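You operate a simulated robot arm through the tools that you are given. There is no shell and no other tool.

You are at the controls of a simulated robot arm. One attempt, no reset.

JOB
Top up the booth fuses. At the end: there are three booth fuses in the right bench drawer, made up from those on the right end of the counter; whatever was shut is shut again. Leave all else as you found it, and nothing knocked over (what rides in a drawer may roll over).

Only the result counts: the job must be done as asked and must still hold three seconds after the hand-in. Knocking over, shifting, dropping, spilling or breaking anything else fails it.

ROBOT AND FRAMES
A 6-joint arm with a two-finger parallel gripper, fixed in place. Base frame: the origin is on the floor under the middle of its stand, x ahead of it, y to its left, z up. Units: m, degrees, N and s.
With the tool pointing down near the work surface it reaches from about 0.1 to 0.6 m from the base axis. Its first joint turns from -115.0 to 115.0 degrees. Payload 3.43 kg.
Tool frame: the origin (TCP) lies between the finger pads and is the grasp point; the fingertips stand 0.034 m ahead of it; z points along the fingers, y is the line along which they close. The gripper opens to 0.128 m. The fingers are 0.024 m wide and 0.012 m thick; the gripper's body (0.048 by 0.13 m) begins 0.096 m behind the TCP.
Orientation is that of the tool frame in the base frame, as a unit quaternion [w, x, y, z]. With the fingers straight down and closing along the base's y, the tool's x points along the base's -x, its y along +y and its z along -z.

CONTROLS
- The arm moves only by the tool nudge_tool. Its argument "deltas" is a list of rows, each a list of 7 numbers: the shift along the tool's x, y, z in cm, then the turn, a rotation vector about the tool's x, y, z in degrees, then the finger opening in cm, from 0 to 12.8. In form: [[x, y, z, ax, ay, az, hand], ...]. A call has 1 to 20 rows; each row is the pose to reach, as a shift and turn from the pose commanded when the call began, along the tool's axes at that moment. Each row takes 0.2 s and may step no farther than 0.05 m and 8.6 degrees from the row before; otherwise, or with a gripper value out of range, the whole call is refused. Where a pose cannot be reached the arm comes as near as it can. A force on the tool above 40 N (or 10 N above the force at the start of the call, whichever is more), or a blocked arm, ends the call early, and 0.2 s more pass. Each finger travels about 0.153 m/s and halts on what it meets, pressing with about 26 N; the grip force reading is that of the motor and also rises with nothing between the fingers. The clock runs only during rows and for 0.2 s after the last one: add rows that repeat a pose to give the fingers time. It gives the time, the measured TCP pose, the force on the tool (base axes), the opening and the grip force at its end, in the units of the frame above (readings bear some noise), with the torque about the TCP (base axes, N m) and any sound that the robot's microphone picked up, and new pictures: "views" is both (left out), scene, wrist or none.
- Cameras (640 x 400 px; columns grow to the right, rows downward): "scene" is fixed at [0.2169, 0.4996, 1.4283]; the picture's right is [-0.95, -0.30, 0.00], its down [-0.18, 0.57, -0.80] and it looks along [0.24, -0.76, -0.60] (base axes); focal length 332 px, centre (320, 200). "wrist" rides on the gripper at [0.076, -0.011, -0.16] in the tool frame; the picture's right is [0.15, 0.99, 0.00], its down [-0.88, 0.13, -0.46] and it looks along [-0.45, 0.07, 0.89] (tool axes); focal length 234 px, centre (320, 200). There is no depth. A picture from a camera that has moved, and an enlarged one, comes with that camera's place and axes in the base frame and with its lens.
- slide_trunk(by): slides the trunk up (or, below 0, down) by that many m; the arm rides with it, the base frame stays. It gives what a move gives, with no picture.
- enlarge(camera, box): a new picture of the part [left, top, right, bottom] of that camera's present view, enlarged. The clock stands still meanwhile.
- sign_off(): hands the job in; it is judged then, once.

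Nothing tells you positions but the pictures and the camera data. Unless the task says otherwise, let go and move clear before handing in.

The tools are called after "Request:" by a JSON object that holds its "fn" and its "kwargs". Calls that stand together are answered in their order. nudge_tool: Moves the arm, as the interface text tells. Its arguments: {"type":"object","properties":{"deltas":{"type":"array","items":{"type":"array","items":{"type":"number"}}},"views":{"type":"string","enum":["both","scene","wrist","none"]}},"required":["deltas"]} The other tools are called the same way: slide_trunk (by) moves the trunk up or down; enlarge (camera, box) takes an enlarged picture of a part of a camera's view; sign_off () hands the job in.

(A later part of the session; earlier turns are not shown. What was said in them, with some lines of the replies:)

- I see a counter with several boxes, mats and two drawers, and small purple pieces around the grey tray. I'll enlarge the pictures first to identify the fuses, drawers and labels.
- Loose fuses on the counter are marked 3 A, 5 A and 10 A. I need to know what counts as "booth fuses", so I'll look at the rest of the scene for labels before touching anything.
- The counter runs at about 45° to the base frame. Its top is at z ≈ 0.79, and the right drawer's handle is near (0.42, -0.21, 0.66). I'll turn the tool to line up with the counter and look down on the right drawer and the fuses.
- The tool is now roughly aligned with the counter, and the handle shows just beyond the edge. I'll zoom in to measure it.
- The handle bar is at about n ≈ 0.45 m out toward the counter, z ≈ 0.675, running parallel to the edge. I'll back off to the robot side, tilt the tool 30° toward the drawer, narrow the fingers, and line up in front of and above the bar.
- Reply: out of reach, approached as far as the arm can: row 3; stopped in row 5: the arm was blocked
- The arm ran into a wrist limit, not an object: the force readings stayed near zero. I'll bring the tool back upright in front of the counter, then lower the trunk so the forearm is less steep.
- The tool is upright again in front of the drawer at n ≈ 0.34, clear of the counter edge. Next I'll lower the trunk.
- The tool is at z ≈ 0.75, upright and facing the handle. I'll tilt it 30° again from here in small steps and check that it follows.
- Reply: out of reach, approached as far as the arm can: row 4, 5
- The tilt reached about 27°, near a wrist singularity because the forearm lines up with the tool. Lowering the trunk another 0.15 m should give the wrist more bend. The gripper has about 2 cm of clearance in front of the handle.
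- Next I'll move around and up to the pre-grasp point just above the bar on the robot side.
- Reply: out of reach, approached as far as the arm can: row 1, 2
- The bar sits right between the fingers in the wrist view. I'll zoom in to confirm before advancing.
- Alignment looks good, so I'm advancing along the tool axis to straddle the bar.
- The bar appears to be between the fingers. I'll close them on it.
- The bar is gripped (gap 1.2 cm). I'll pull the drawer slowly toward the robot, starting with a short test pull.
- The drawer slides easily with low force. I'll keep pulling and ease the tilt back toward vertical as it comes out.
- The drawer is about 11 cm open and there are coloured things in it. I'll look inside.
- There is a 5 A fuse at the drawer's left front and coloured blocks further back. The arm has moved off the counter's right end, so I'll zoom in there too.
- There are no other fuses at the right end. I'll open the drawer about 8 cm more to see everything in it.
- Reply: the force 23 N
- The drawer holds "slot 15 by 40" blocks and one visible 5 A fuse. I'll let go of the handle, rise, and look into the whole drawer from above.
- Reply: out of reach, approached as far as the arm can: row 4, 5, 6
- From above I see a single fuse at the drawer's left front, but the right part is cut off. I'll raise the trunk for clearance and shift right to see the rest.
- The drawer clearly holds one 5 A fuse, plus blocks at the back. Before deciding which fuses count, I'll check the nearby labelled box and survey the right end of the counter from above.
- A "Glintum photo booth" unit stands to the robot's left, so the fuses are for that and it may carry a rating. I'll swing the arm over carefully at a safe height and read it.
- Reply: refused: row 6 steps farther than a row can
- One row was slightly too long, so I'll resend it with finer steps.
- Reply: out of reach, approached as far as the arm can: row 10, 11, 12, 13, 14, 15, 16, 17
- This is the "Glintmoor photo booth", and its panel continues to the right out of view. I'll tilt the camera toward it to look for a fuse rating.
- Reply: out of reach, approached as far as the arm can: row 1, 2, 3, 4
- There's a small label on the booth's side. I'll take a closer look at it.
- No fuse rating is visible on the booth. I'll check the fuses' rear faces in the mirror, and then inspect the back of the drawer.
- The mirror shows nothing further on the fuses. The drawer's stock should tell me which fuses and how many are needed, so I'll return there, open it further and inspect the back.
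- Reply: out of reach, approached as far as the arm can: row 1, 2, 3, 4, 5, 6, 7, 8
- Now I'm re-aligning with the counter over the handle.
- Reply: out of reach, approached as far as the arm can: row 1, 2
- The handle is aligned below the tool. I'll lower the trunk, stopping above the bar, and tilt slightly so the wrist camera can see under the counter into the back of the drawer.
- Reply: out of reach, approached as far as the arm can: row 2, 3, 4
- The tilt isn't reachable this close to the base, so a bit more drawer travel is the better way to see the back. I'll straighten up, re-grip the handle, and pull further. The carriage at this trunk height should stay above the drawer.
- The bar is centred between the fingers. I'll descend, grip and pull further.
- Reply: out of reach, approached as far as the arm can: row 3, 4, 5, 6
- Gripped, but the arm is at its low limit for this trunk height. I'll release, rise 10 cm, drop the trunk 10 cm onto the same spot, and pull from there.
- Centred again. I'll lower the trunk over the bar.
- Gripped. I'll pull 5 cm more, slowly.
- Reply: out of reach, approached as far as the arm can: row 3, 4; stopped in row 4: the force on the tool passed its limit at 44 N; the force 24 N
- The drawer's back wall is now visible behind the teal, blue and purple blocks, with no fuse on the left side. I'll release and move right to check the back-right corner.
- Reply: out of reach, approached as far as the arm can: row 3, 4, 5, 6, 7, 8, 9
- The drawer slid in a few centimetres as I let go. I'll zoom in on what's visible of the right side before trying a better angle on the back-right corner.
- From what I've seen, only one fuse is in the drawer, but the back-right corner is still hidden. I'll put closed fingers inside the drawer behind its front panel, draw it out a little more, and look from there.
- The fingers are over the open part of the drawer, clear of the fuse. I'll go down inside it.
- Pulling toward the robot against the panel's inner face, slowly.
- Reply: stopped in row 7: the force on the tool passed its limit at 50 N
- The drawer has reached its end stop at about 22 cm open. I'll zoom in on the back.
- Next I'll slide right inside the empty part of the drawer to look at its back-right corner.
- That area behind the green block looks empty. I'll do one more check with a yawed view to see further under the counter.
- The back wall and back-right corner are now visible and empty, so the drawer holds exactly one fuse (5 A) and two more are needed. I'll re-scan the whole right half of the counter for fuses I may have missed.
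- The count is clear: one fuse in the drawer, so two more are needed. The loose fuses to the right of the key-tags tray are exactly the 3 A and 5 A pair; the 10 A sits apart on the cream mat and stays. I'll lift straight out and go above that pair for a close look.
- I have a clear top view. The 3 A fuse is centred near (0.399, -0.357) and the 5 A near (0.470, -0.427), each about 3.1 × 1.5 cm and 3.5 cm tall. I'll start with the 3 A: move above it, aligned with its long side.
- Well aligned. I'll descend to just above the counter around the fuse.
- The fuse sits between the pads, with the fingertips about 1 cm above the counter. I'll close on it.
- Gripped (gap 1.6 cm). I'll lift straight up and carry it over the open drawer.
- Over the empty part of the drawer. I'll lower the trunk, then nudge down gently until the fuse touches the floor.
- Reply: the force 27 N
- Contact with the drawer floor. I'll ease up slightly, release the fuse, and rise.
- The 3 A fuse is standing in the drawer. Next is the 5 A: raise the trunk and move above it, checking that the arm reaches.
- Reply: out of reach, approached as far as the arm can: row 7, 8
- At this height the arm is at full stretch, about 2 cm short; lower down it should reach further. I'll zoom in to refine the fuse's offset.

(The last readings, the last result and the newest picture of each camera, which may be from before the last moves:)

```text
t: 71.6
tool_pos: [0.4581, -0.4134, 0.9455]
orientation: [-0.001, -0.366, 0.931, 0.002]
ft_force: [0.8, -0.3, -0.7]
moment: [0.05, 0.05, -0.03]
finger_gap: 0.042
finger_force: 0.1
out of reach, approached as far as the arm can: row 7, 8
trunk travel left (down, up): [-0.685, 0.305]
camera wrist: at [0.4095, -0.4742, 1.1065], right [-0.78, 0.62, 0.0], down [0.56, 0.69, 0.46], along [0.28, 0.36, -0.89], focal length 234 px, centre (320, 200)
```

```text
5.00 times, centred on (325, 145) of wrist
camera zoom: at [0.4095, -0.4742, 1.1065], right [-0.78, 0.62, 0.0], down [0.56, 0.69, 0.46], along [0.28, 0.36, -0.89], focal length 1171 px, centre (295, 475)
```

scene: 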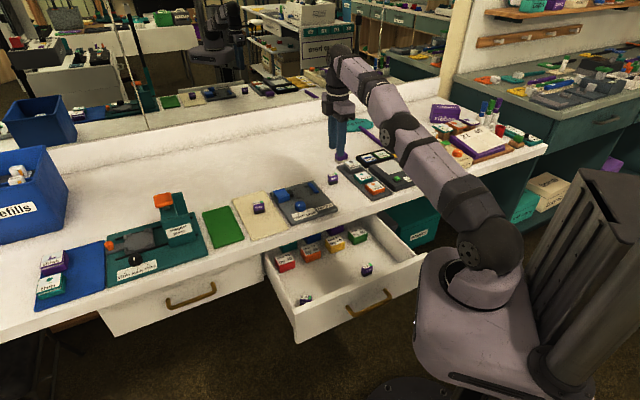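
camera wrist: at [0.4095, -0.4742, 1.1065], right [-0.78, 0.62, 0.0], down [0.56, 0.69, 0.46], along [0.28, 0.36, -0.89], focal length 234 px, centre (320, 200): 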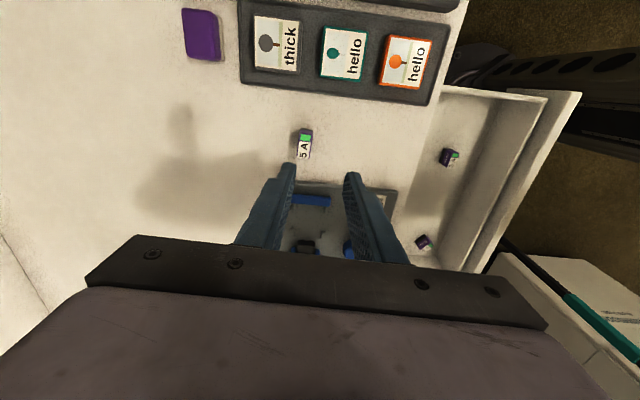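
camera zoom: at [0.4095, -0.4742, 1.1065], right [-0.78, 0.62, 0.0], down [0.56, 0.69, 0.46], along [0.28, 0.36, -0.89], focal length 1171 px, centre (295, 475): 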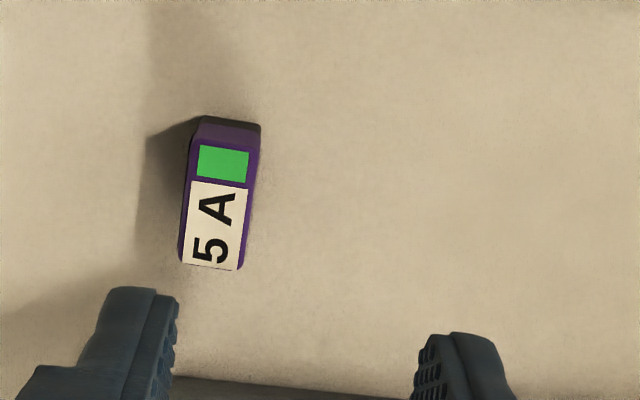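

Request:
{"fn": "nudge_tool", "kwargs": {"deltas": [[0, -0.3, 2.5, 0, 0, 0, 4.2], [0.1, -0.8, 5, 0, 0, 0, 4.2], [0.25, -1.3, 6, 0, 0, 0, 4.2], [0.25, -1.65, 7, 0, 0, 0, 4.2], [0.25, -1.65, 7, 0, 0, 0, 4.2]]}}

Request:
{"fn": "enlarge", "kwargs": {"camera": "wrist", "box": [250, 115, 400, 215]}}

```text
t: 72.8
tool_pos: [0.4667, -0.4264, 0.8772]
orientation: [0.0, -0.367, 0.93, 0.001]
ft_force: [0.2, -1.2, 0.0]
moment: [-0.01, 0.01, -0.01]
finger_gap: 0.0421
finger_force: 0.0
trunk travel left (down, up): [-0.685, 0.305]
camera wrist: at [0.4179, -0.4862, 1.038], right [-0.78, 0.62, 0.0], down [0.56, 0.7, 0.46], along [0.28, 0.36, -0.89], focal length 234 px, centre (320, 200)
```

scene: 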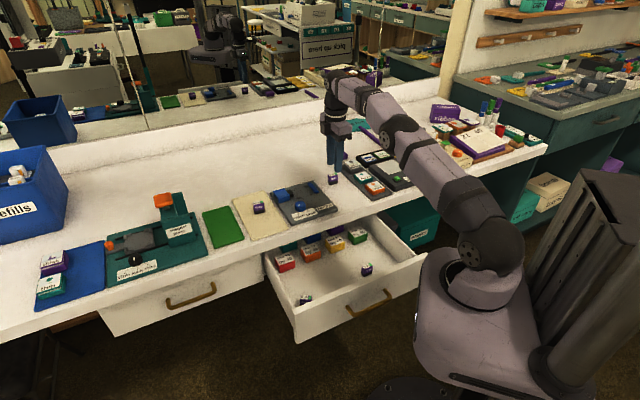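
wrist: 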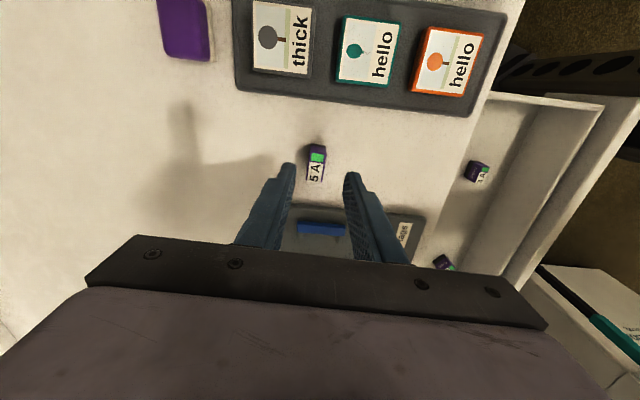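

```text
4.00 times, centred on (325, 165) of wrist
camera zoom: at [0.4179, -0.4862, 1.038], right [-0.78, 0.62, 0.0], down [0.56, 0.7, 0.46], along [0.28, 0.36, -0.89], focal length 937 px, centre (300, 340)
```

zoom: 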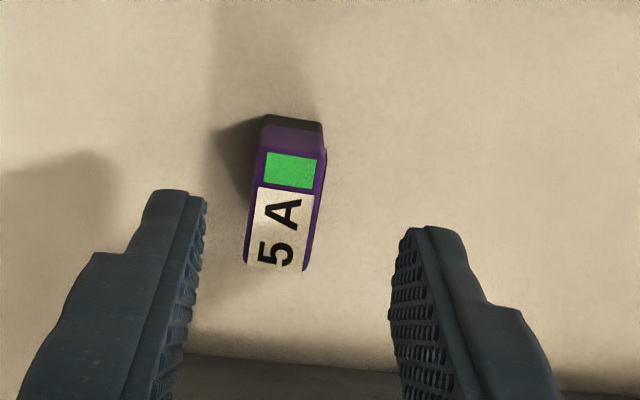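

Reached, and the fuse is centred between the fingers. I'll descend and grip it.

Request:
{"fn": "nudge_tool", "kwargs": {"deltas": [[0, -0.1, 2, 0, 0, 0, 4.2], [0, -0.1, 4, 0, 0, 0, 4.2], [0, -0.1, 5.5, 0, 0, 0, 4.2], [0, -0.1, 5.5, 0, 0, 0, 4.2]]}}

Request:
{"fn": "enlarge", "kwargs": {"camera": "wrist", "box": [250, 130, 400, 230]}}

```text
t: 73.8
tool_pos: [0.466, -0.4268, 0.8223]
orientation: [0.0, -0.365, 0.931, 0.0]
ft_force: [-0.4, -0.7, 0.4]
moment: [0.0, 0.01, 0.0]
finger_gap: 0.0421
finger_force: 0.1
trunk travel left (down, up): [-0.685, 0.305]
camera wrist: at [0.4183, -0.4872, 0.983], right [-0.78, 0.62, 0.0], down [0.56, 0.7, 0.46], along [0.28, 0.36, -0.89], focal length 234 px, centre (320, 200)
```

scene: 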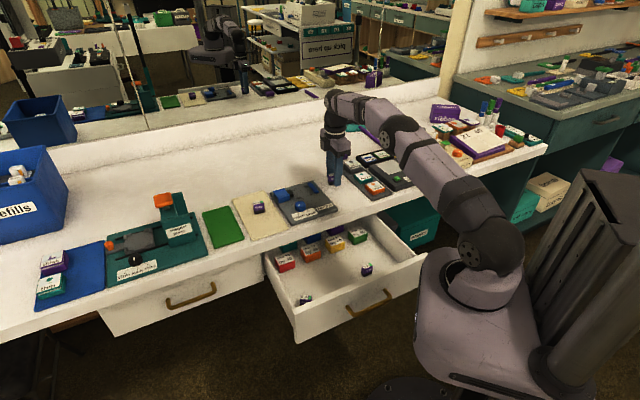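
wrist: 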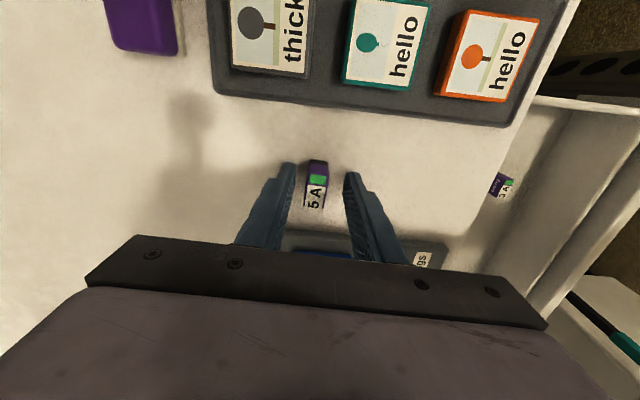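

```text
4.00 times, centred on (325, 180) of wrist
camera zoom: at [0.4183, -0.4872, 0.983], right [-0.78, 0.62, 0.0], down [0.56, 0.7, 0.46], along [0.28, 0.36, -0.89], focal length 937 px, centre (300, 280)
```

zoom: 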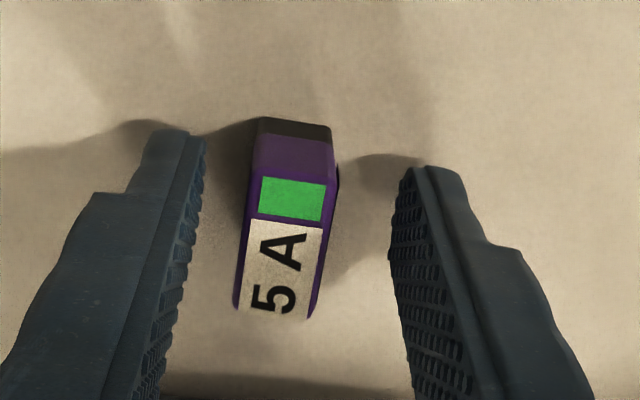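

Centred well. Closing on the 5 A fuse and lifting it straight up.

Request:
{"fn": "nudge_tool", "kwargs": {"deltas": [[0, 0, 0, 0, 0, 0, 3], [0, 0, 0, 0, 0, 0, 2], [0, 0, 0, 0, 0, 0, 1.2], [0, 0, 0, 0, 0, 0, 1.0], [0, 0, 0, 0, 0, 0, 1.0]], "views": "wrist"}}

```text
t: 75.0
tool_pos: [0.467, -0.4261, 0.8234]
orientation: [0.0, -0.366, 0.931, 0.0]
ft_force: [0.4, 0.2, 1.7]
moment: [0.04, 0.01, 0.04]
finger_gap: 0.0157
finger_force: 26.3
trunk travel left (down, up): [-0.685, 0.305]
camera wrist: at [0.4182, -0.4871, 0.9833], right [-0.78, 0.62, 0.0], down [0.56, 0.7, 0.46], along [0.28, 0.36, -0.89], focal length 234 px, centre (320, 200)
```

wrist: 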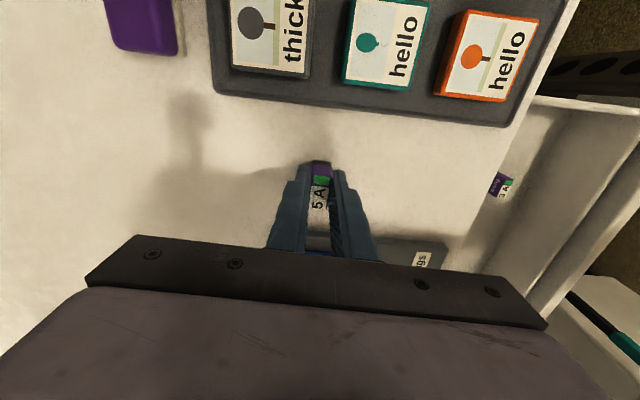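

Request:
{"fn": "nudge_tool", "kwargs": {"deltas": [[0, 0, -2, 0, 0, 0, 1.0], [0, 0, -4.5, 0, 0, 0, 1.0], [-0.5, 1.5, -8, 0, 0, -0.5, 1.0], [-1.5, 5, -11, 0, 0, -0.9, 1.0], [-2.9, 9.2, -12.5, 0, 0, -1.3, 1.0], [-4.3, 13.5, -12.5, 0, 0, -1.6, 1.0], [-5.7, 17.8, -12.5, 0, 0, -1.9, 1.0], [-7.1, 22.1, -12.5, 0, 0, -2.2, 1.0], [-8.4, 26, -12.5, 0, 0, -2.4, 1.0], [-9.45, 28.69, -12.5, 0, 0, -2.5, 1.0], [-9.45, 28.69, -12.5, 0, 0, -2.5, 1.0]]}}

```text
t: 77.4
tool_pos: [0.3414, -0.1519, 0.9467]
orientation: [0.0, -0.386, 0.922, 0.0]
ft_force: [-0.3, -0.5, 0.1]
moment: [0.0, -0.02, -0.01]
finger_gap: 0.0156
finger_force: 26.4
trunk travel left (down, up): [-0.685, 0.305]
camera wrist: at [0.2959, -0.2145, 1.108], right [-0.81, 0.59, 0.0], down [0.53, 0.72, 0.46], along [0.27, 0.37, -0.89], focal length 234 px, centre (320, 200)
```

scene: 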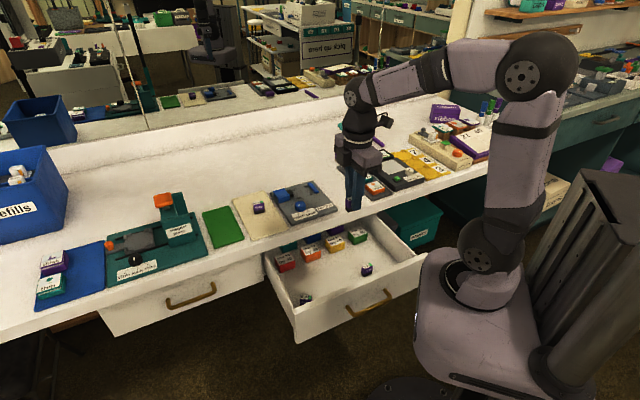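
wrist: 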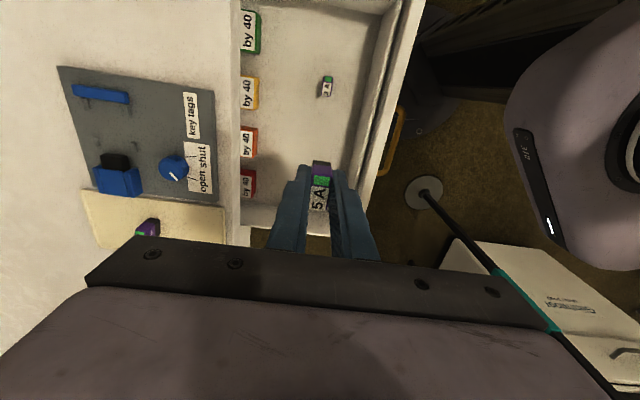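

Positioned over the drawer, 7 cm left of the 3 A fuse. Lowering.

Request:
{"fn": "slide_trunk", "kwargs": {"by": -0.2}}

Request:
{"fn": "nudge_tool", "kwargs": {"deltas": [[0, 0, 2, 0, 0, 0, 1.0], [0, 0, 4, 0, 0, 0, 1.0], [0, 0, 6, 0, 0, 0, 1.0], [0, 0, 7, 0, 0, 0, 1.0], [0, 0, 7.5, 0, 0, 0, 1.0]], "views": "wrist"}}

```text
t: 79.6
tool_pos: [0.3409, -0.1527, 0.7469]
orientation: [0.001, -0.387, 0.922, 0.001]
ft_force: [0.0, -0.8, -0.5]
moment: [-0.01, -0.03, 0.0]
finger_gap: 0.0158
finger_force: 26.1
trunk travel left (down, up): [-0.485, 0.505]
```

```text
t: 80.8
tool_pos: [0.3408, -0.1529, 0.6714]
orientation: [0.0, -0.386, 0.923, 0.0]
ft_force: [-0.6, 0.2, -0.5]
moment: [-0.02, 0.02, 0.06]
finger_gap: 0.0159
finger_force: 26.2
trunk travel left (down, up): [-0.485, 0.505]
camera wrist: at [0.2956, -0.2149, 0.8328], right [-0.81, 0.59, 0.0], down [0.52, 0.72, 0.46], along [0.27, 0.37, -0.89], focal length 234 px, centre (320, 200)
```

wrist: 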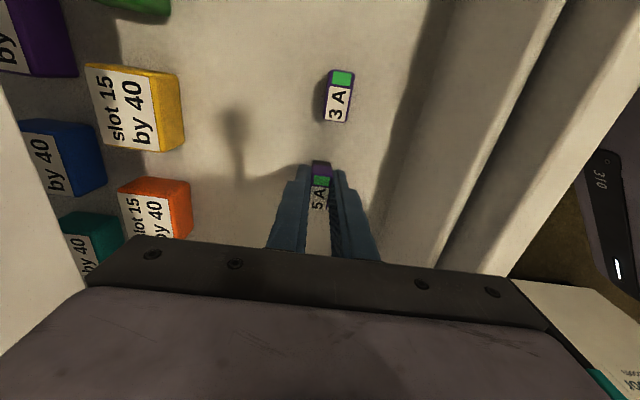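

Request:
{"fn": "nudge_tool", "kwargs": {"deltas": [[0, 0, 0.3, 0, 0, 0, 1.0], [0, 0, 0.5, 0, 0, 0, 1.0]], "views": "none"}}

```text
t: 81.4
tool_pos: [0.3414, -0.152, 0.6669]
orientation: [0.0, -0.387, 0.922, 0.0]
ft_force: [0.6, 0.1, 1.5]
moment: [0.02, 0.03, -0.01]
finger_gap: 0.0158
finger_force: 26.2
trunk travel left (down, up): [-0.485, 0.505]
```

Request:
{"fn": "nudge_tool", "kwargs": {"deltas": [[0, 0, 0.2, 0, 0, 0, 1.0]], "views": "none"}}

```text
t: 81.8
tool_pos: [0.3414, -0.1528, 0.6669]
orientation: [0.0, -0.387, 0.922, -0.001]
ft_force: [-2.6, -0.8, 16.7]
moment: [0.01, 0.09, -0.03]
finger_gap: 0.0158
finger_force: 26.5
trunk travel left (down, up): [-0.485, 0.505]
```

The fuse is on the drawer floor. I'll ease off, release, and rise clear.

Request:
{"fn": "nudge_tool", "kwargs": {"deltas": [[0, 0, -0.2, 0, 0, 0, 1.0], [0, 0, -0.2, 0, 0, 0, 1.8], [0, 0, -0.2, 0, 0, 0, 2.6], [0, 0, -0.2, 0, 0, 0, 3.4], [0, 0, -0.2, 0, 0, 0, 3.4], [0, 0, -3, 0, 0, 0, 3.4], [0, 0, -6, 0, 0, 0, 3.4], [0, 0, -8, 0, 0, 0, 3.4]]}}

```text
t: 83.6
tool_pos: [0.3432, -0.153, 0.7468]
orientation: [0.0, -0.387, 0.922, 0.0]
ft_force: [-0.2, 0.5, 0.2]
moment: [-0.02, -0.01, -0.02]
finger_gap: 0.034
finger_force: 0.0
trunk travel left (down, up): [-0.485, 0.505]
camera wrist: at [0.297, -0.2154, 0.9065], right [-0.81, 0.59, 0.0], down [0.53, 0.72, 0.46], along [0.27, 0.37, -0.89], focal length 234 px, centre (320, 200)
```

scene: 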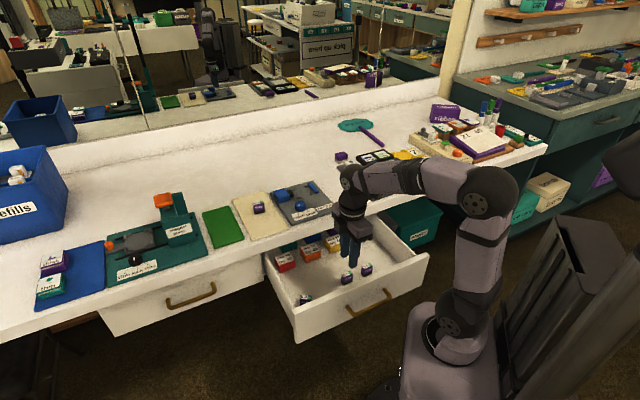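
wrist: 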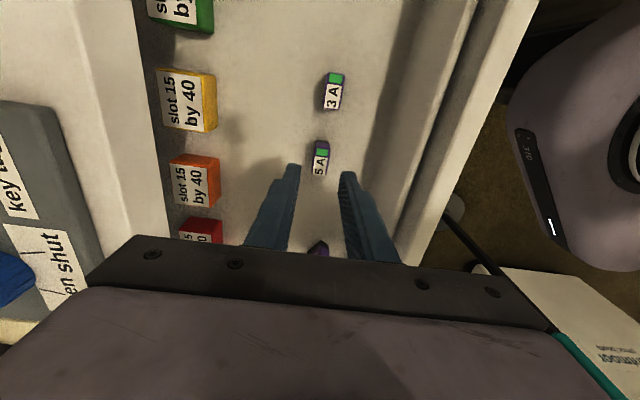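

Three fuses now stand in the drawer. To close it, I'll lift out, bring closed fingers to the robot side of the front panel left of the handle, and push it most of the way in.

Request:
{"fn": "slide_trunk", "kwargs": {"by": 0.15}}

Request:
{"fn": "enlarge", "kwargs": {"camera": "scene", "box": [260, 215, 440, 345]}}

```text
t: 85.3
tool_pos: [0.3427, -0.1527, 0.8951]
orientation: [-0.001, -0.386, 0.922, 0.0]
ft_force: [-0.3, 0.2, 0.2]
moment: [-0.03, 0.0, -0.03]
finger_gap: 0.0336
finger_force: 0.0
trunk travel left (down, up): [-0.635, 0.355]
```

```text
3.08 times, centred on (350, 280) of scene
camera zoom: at [0.2169, 0.4996, 1.4283], right [-0.95, -0.3, 0.0], down [-0.18, 0.57, -0.8], along [0.24, -0.76, -0.6], focal length 1023 px, centre (228, -46)
```

zoom: 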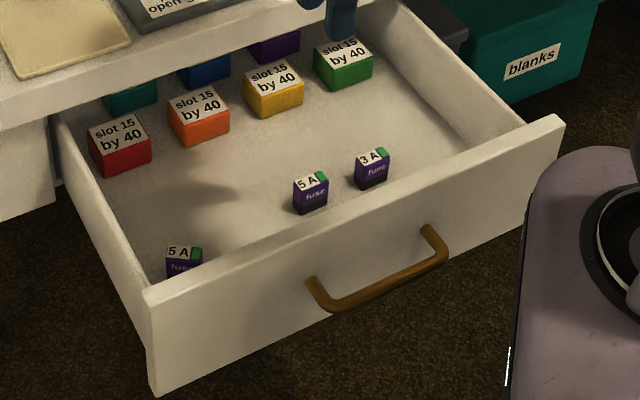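

Request:
{"fn": "nudge_tool", "kwargs": {"deltas": [[-2.58, 2.6, 0, 0, 0, 0, 2], [-5.17, 5.2, 0, 0, 0, 0, 1], [-7.75, 7.8, 0, 0, 0, 0, 0], [-10.34, 10.4, 0, 0, 0, 0, 0], [-12.92, 12.98, 0, 0, 0, 0, 0], [-12.92, 12.98, 0, 0, 0, 0, 0]]}}

```text
t: 86.7
tool_pos: [0.3395, 0.0311, 0.8945]
orientation: [0.001, -0.386, 0.923, 0.0]
ft_force: [-0.3, -0.3, 0.2]
moment: [-0.03, 0.01, 0.0]
finger_gap: 0.0001
finger_force: 26.0
trunk travel left (down, up): [-0.635, 0.355]
camera wrist: at [0.295, -0.0311, 1.056], right [-0.81, 0.59, 0.0], down [0.53, 0.72, 0.46], along [0.27, 0.37, -0.89], focal length 234 px, centre (320, 200)
```

scene: 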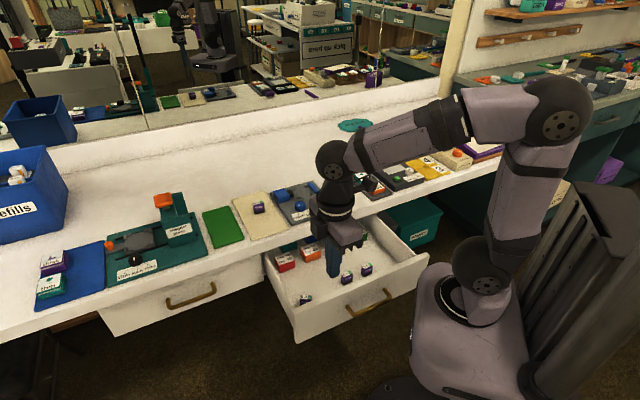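
wrist: 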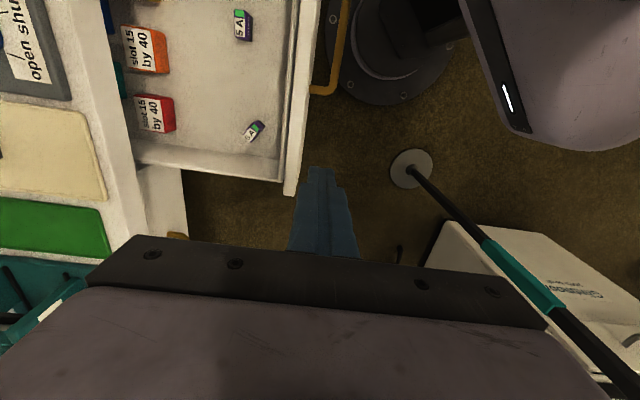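

The fingers hang just outside the panel, left of the handle. Lowering to panel height.

Request:
{"fn": "slide_trunk", "kwargs": {"by": -0.15}}

Request:
{"fn": "nudge_tool", "kwargs": {"deltas": [[0, 0, 2.5, 0, 0, 0, 0], [0, 0, 5, 0, 0, 0, 0], [0, 0, 5, 0, 0, 0, 0]]}}

```text
t: 88.5
tool_pos: [0.3405, 0.0306, 0.7458]
orientation: [0.001, -0.387, 0.922, 0.0]
ft_force: [-0.3, -0.5, 0.4]
moment: [0.02, -0.01, -0.01]
finger_gap: 0.0001
finger_force: 26.5
trunk travel left (down, up): [-0.485, 0.505]
```

```text
t: 89.3
tool_pos: [0.34, 0.0304, 0.6956]
orientation: [0.0, -0.387, 0.922, 0.0]
ft_force: [0.2, -0.1, 0.4]
moment: [0.04, 0.03, 0.01]
finger_gap: 0.0
finger_force: 26.3
trunk travel left (down, up): [-0.485, 0.505]
camera wrist: at [0.2952, -0.0312, 0.8561], right [-0.81, 0.59, 0.0], down [0.52, 0.72, 0.46], along [0.27, 0.37, -0.89], focal length 234 px, centre (320, 200)
```

scene: 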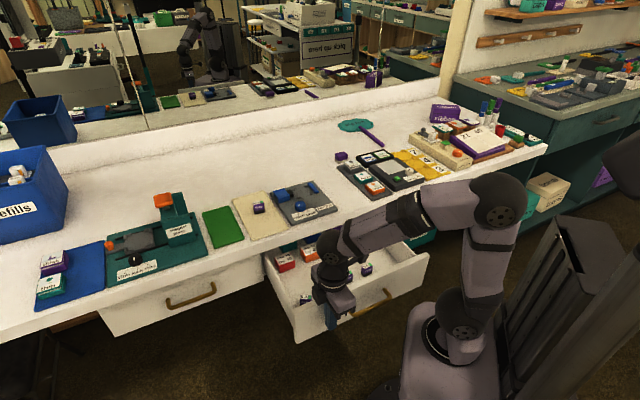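
wrist: 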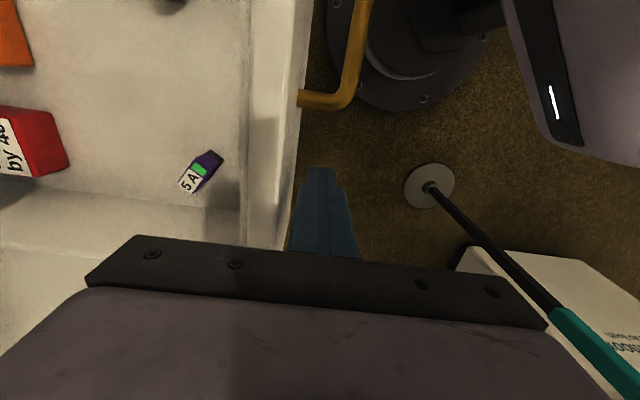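

Pushing the drawer in slowly, about 6 cm/s.

Request:
{"fn": "nudge_tool", "kwargs": {"deltas": [[0, -1, 0, 0, 0, 0, 0], [0, -2, 0, 0, 0, 0, 0], [0, -3, 0, 0, 0, 0, 0], [0, -4, 0, 0, 0, 0, 0], [0, -5.2, 0, 0, 0, 0, 0], [0, -6.4, 0, 0, 0, 0, 0], [0, -7.6, 0, 0, 0, 0, 0], [0, -8.8, 0, 0, 0, 0, 0], [0, -10, 0, 0, 0, 0, 0], [0, -11.2, 0, 0, 0, 0, 0], [0, -12.4, 0, 0, 0, 0, 0], [0, -13.6, 0, 0, 0, 0, 0], [0, -14.6, 0, 0, 0, 0, 0], [0, -15.6, 0, 0, 0, 0, 0], [0, -16.4, 0, 0, 0, 0, 0], [0, -17, 0, 0, 0, 0, 0]]}}

```text
t: 92.7
tool_pos: [0.4615, -0.0889, 0.6947]
orientation: [0.0, -0.387, 0.922, 0.0]
ft_force: [-0.1, 1.1, -0.3]
moment: [-0.02, -0.01, -0.01]
finger_gap: 0.0001
finger_force: 25.5
trunk travel left (down, up): [-0.485, 0.505]
camera wrist: at [0.4166, -0.1511, 0.8561], right [-0.81, 0.59, 0.0], down [0.52, 0.72, 0.46], along [0.27, 0.37, -0.89], focal length 234 px, centre (320, 200)
```

scene: 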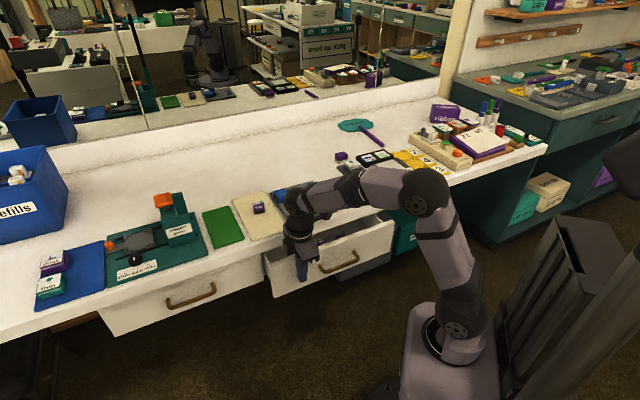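
wrist: 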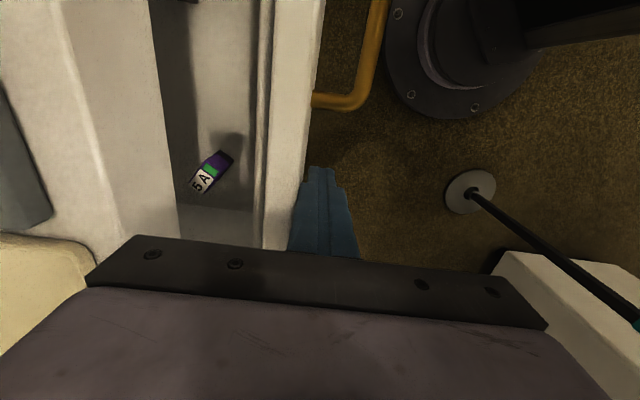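

About 8 cm remain. The counter overhangs the panel, so for the last part I'll back off and tilt the tool so the fingertips can push the panel in beneath the overhang.

Request:
{"fn": "nudge_tool", "kwargs": {"deltas": [[0, 1.5, 0, 0, 0, 0, 0], [0, 3.0, 0, 0, 0, 0, 0], [0, 3.2, -0.3, 7, 0, 0, 0], [0, 3.4, -0.5, 14, 0, 0, 0], [0, 3.6, -0.8, 21, 0, 0, 0], [0, 3.8, -1, 28, 0, 0, 0], [0, 3.8, -1, 28, 0, 0, 0]]}}

```text
t: 94.3
tool_pos: [0.434, -0.0617, 0.7055]
orientation: [0.094, -0.375, 0.895, -0.224]
ft_force: [0.4, 0.9, -0.2]
moment: [-0.01, 0.0, 0.0]
finger_gap: 0.0
finger_force: 25.6
trunk travel left (down, up): [-0.485, 0.505]
camera wrist: at [0.3343, -0.0702, 0.8526], right [-0.73, 0.51, -0.47], down [0.38, 0.86, 0.34], along [0.57, 0.07, -0.82], focal length 234 px, centre (320, 200)
```

scene: 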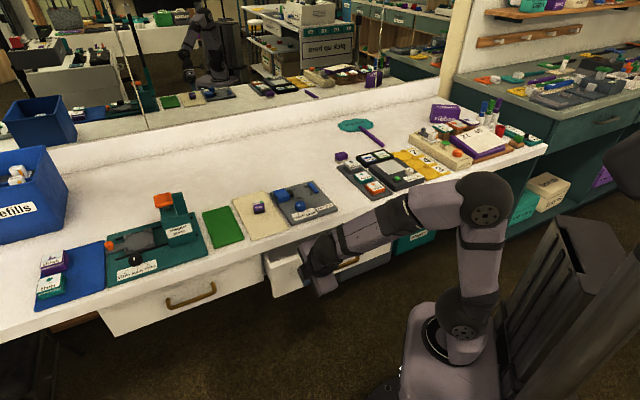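
wrist: 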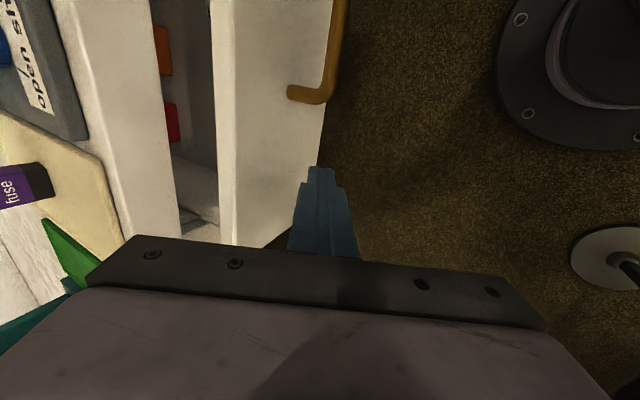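

Tilted and ready. I'll push along the counter normal, slowing near the end.

Request:
{"fn": "nudge_tool", "kwargs": {"deltas": [[0, -0.88, 0.47, 0, 0, 0, 0], [0, -1.77, 0.94, 0, 0, 0, 0], [0, -2.65, 1.41, 0, 0, 0, 0], [0, -3.53, 1.88, 0, 0, 0, 0], [0, -4.42, 2.35, 0, 0, 0, 0], [0, -5.3, 2.81, 0, 0, 0, 0], [0, -6.18, 3.28, 0, 0, 0, 0], [0, -7.06, 3.75, 0, 0, 0, 0], [0, -7.95, 4.22, 0, 0, 0, 0]]}}

```text
t: 96.3
tool_pos: [0.4997, -0.125, 0.7031]
orientation: [0.093, -0.375, 0.895, -0.224]
ft_force: [-0.4, 0.0, 0.4]
moment: [-0.01, 0.0, -0.01]
finger_gap: 0.0
finger_force: 25.4
trunk travel left (down, up): [-0.485, 0.505]
camera wrist: at [0.3992, -0.134, 0.8525], right [-0.73, 0.51, -0.46], down [0.38, 0.86, 0.34], along [0.57, 0.07, -0.82], focal length 234 px, centre (320, 200)
```

scene: 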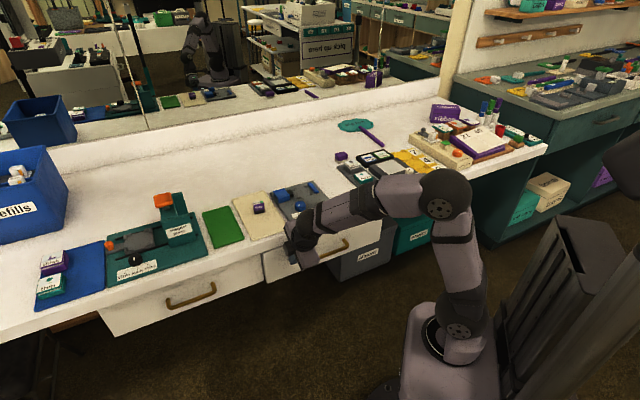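
wrist: 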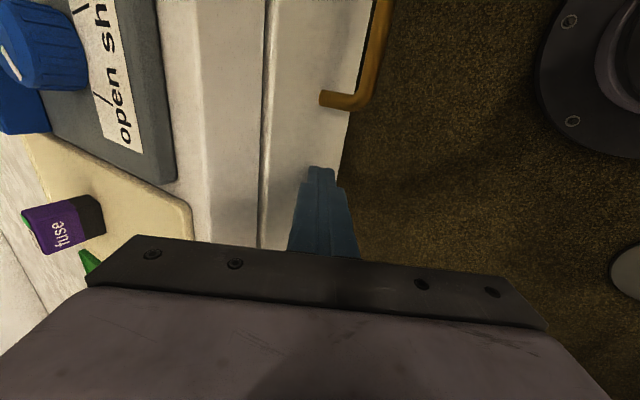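

Nearly shut. Finishing with small steps until it meets its stop.

Request:
{"fn": "nudge_tool", "kwargs": {"deltas": [[0, -0.35, 0.19, 0, 0, 0, 0], [0, -0.71, 0.38, 0, 0, 0, 0], [0, -1.06, 0.56, 0, 0, 0, 0], [0, -1.41, 0.75, 0, 0, 0, 0]]}}

```text
t: 97.3
tool_pos: [0.51, -0.1356, 0.7049]
orientation: [0.093, -0.375, 0.895, -0.223]
ft_force: [-0.7, 0.6, -0.2]
moment: [0.06, 0.02, 0.0]
finger_gap: 0.0
finger_force: 26.0
trunk travel left (down, up): [-0.485, 0.505]
camera wrist: at [0.4103, -0.1454, 0.8525], right [-0.73, 0.51, -0.46], down [0.38, 0.86, 0.34], along [0.57, 0.07, -0.82], focal length 234 px, centre (320, 200)
```

scene: 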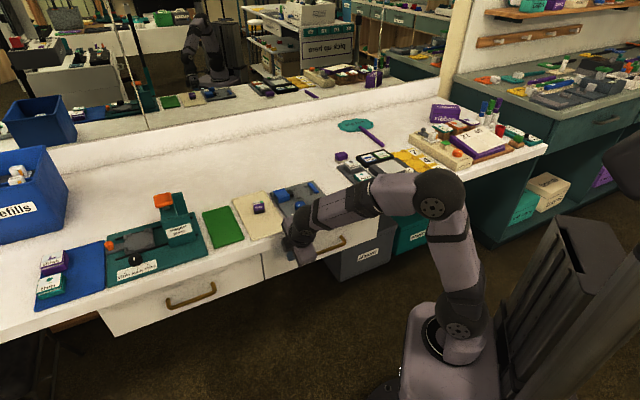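
wrist: 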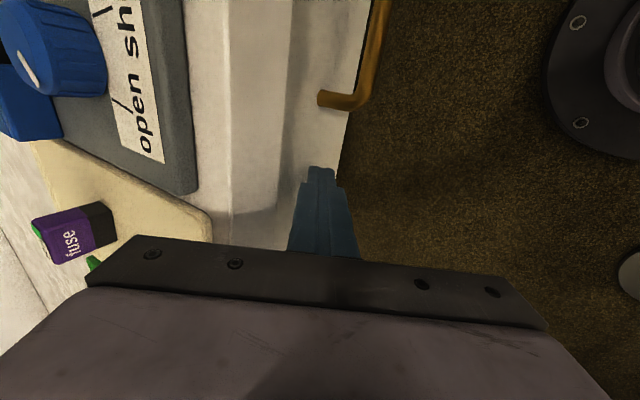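

Request:
{"fn": "nudge_tool", "kwargs": {"deltas": [[0, -0.26, 0.14, 0, 0, 0, 0], [0, -0.53, 0.28, 0, 0, 0, 0], [0, -0.53, 0.28, 0, 0, 0, 0]], "views": "none"}}

Request:
{"fn": "enlarge", "kwargs": {"camera": "scene", "box": [230, 200, 410, 310]}}

```text
t: 98.1
tool_pos: [0.5118, -0.1381, 0.7053]
orientation: [0.091, -0.375, 0.895, -0.223]
ft_force: [-20.7, 24.1, 4.4]
moment: [0.56, 0.44, -0.05]
finger_gap: 0.0
finger_force: 26.0
trunk travel left (down, up): [-0.485, 0.505]
```

```text
3.56 times, centred on (320, 255) of scene
camera zoom: at [0.2169, 0.4996, 1.4283], right [-0.95, -0.3, 0.0], down [-0.18, 0.57, -0.8], along [0.24, -0.76, -0.6], focal length 1182 px, centre (320, 4)
```

zoom: 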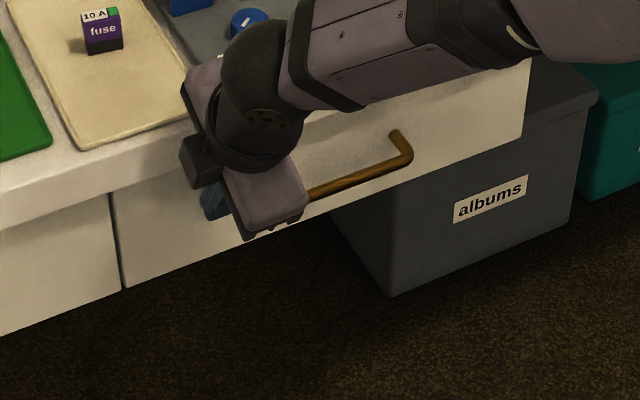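

The drawer has met its stop (about 32 N). I'll back away straight out and check that it stays shut.

Request:
{"fn": "nudge_tool", "kwargs": {"deltas": [[0, 0.5, -0.27, 0, 0, 0, 0], [0, 1.5, -0.8, 0, 0, 0, 0], [0, 3.5, -1.86, 0, 0, 0, 0], [0, 6, -3.2, 0, 0, 0, 0], [0, 9, -4.8, -4, 0, 0, 0], [0, 11, -7, -8, 0, 0, 0]]}}

Request:
{"fn": "enlarge", "kwargs": {"camera": "scene", "box": [230, 190, 410, 310]}}

```text
t: 99.5
tool_pos: [0.4213, -0.0495, 0.7151]
orientation: [0.066, -0.381, 0.908, -0.159]
ft_force: [-0.3, -1.1, -0.5]
moment: [-0.02, -0.01, -0.01]
finger_gap: 0.0001
finger_force: 25.8
trunk travel left (down, up): [-0.485, 0.505]
camera wrist: at [0.3365, -0.0726, 0.8704], right [-0.77, 0.55, -0.34], down [0.42, 0.82, 0.38], along [0.49, 0.15, -0.86], focal length 234 px, centre (320, 200)
```

scene: 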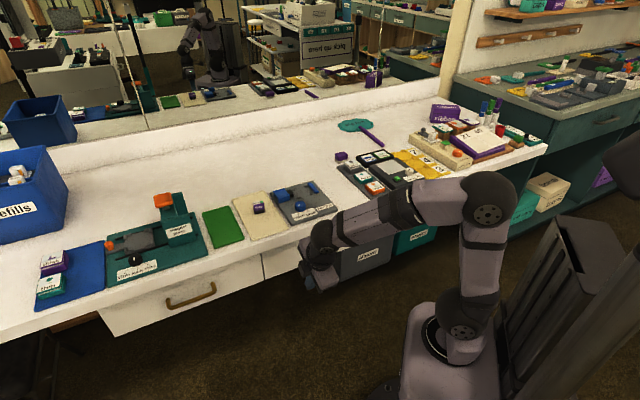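
wrist: 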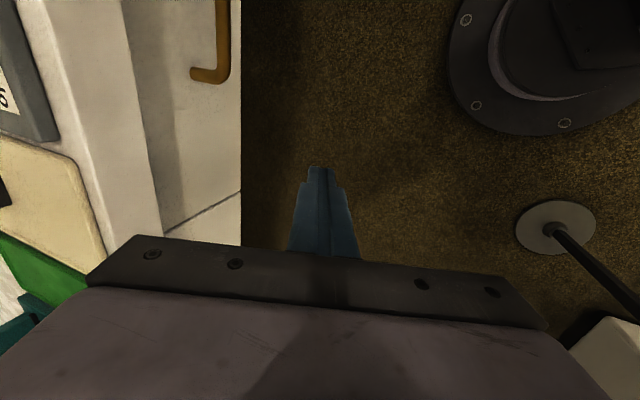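

```text
3.33 times, centred on (320, 250) of scene
camera zoom: at [0.2169, 0.4996, 1.4283], right [-0.95, -0.3, 0.0], down [-0.18, 0.57, -0.8], along [0.24, -0.76, -0.6], focal length 1108 px, centre (320, 33)
```

zoom: 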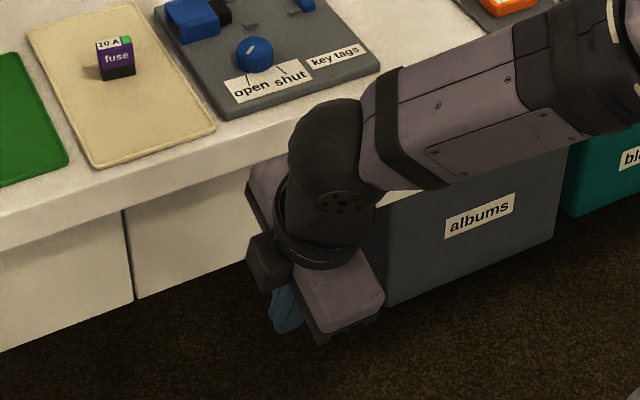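

The two drawer fronts look flush. I'll raise the trunk to move clear and take a final look.

Request:
{"fn": "slide_trunk", "kwargs": {"by": 0.3}}

Request:
{"fn": "nudge_tool", "kwargs": {"deltas": [[2, 0.5, 0, -5, 0, 0, 0], [4, 1, 0, -10, 0, 0, 0], [6, 1.5, 0, -15, 0, 0, 0], [9, 2, -1, -20, 0, 0, 0], [12, 2, -2, -20, 0, 0, 0]]}}

Request:
{"fn": "enlarge", "kwargs": {"camera": "scene", "box": [230, 150, 430, 300]}}

Request:
{"fn": "enlarge", "kwargs": {"camera": "scene", "box": [290, 205, 370, 270]}}

```text
t: 102.5
tool_pos: [0.4214, -0.0495, 1.0153]
orientation: [0.067, -0.382, 0.908, -0.159]
ft_force: [-0.7, -0.6, 0.1]
moment: [-0.01, -0.01, 0.02]
finger_gap: 0.0
finger_force: 26.0
trunk travel left (down, up): [-0.785, 0.205]
```

```text
t: 103.7
tool_pos: [0.3188, -0.1171, 1.0277]
orientation: [0.0, -0.387, 0.922, 0.0]
ft_force: [-0.2, 0.4, 0.1]
moment: [0.01, -0.02, 0.03]
finger_gap: 0.0001
finger_force: 25.9
trunk travel left (down, up): [-0.785, 0.205]
camera wrist: at [0.2732, -0.1791, 1.1887], right [-0.81, 0.59, 0.0], down [0.52, 0.72, 0.46], along [0.27, 0.37, -0.89], focal length 234 px, centre (320, 200)
```

scene: 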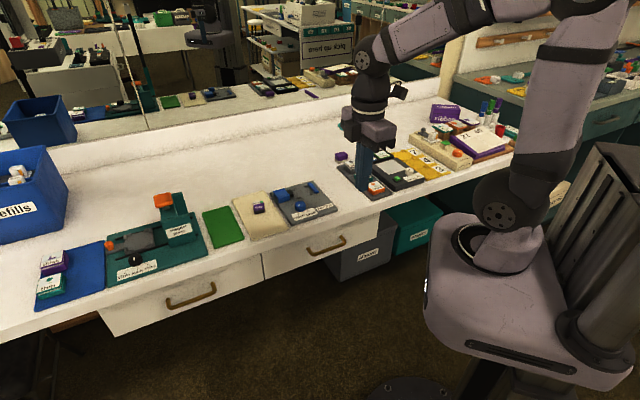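
wrist: 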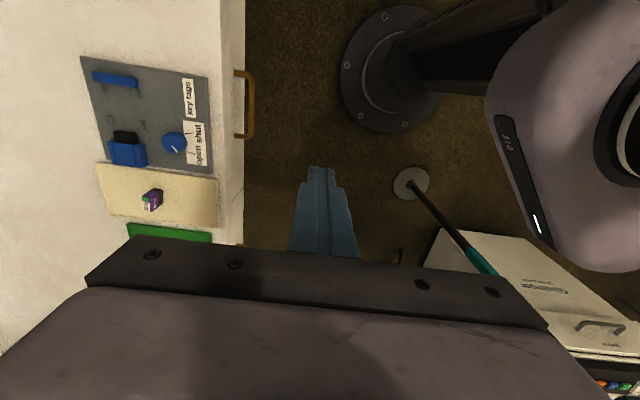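

```text
2.67 times, centred on (330, 225) of scene
camera zoom: at [0.2169, 0.4996, 1.4283], right [-0.95, -0.3, 0.0], down [-0.18, 0.57, -0.8], along [0.24, -0.76, -0.6], focal length 886 px, centre (293, 133)
```

zoom: 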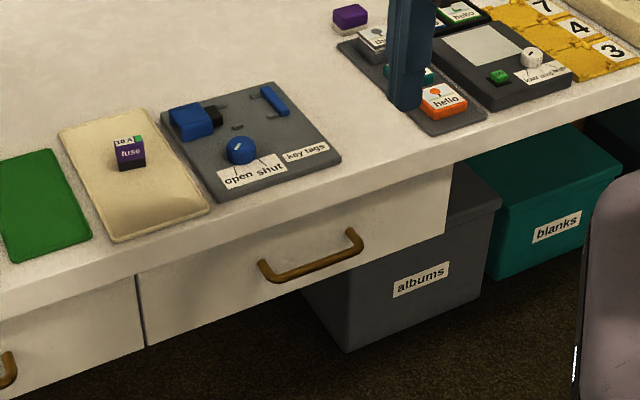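

```text
6.15 times, centred on (330, 238) of scene
camera zoom: at [0.2169, 0.4996, 1.4283], right [-0.95, -0.3, 0.0], down [-0.18, 0.57, -0.8], along [0.24, -0.76, -0.6], focal length 2046 px, centre (258, -31)
```

zoom: 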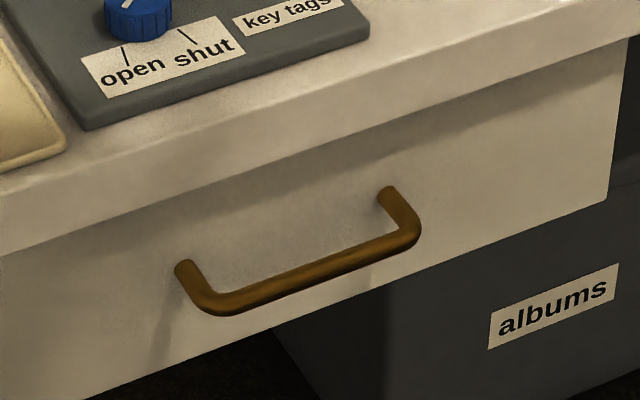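

The right drawer is shut with its handle back where it started. It holds three fuses: the original 5 A plus the 5 A and 3 A from the counter. The 10 A on its mat and everything else look untouched, and the arm is clear. Handing in.

Request:
{"fn": "sign_off", "kwargs": {}}

```text
The job is handed in.
```

The right bench drawer now holds three fuses and is shut again. One assumption decides whether the job passes: I treated "booth fuses" as any of these fuses, whatever the rating.

- **In the drawer:** it already held one 5 A fuse. I added the 5 A and the 3 A that stood together to the right of the key-tags tray.
- **Why those two:** nothing I could see, on the photo booth or anywhere else, gives a fuse rating. Those two were the only fuses right of the tray, and they bring the count to exactly three. If booth fuses must all be 5 A, the 3 A is wrong, but I saw no other 5 A on the counter.
- **"Right end":** those two stood nearer the middle of the counter than its far right end. I checked the far right end and found no fuses there.
- **Left alone:** the 10 A fuse is still on the cream mat. Nothing on the counter was knocked over or shifted that I could see.
- **Drawer:** I opened it to its end stop to count what was inside, then pushed it back until it stopped. The handle is within about a pixel of where it started in the picture, and the arm is clear. I didn't look inside after closing it, so the fuses may have tipped over.
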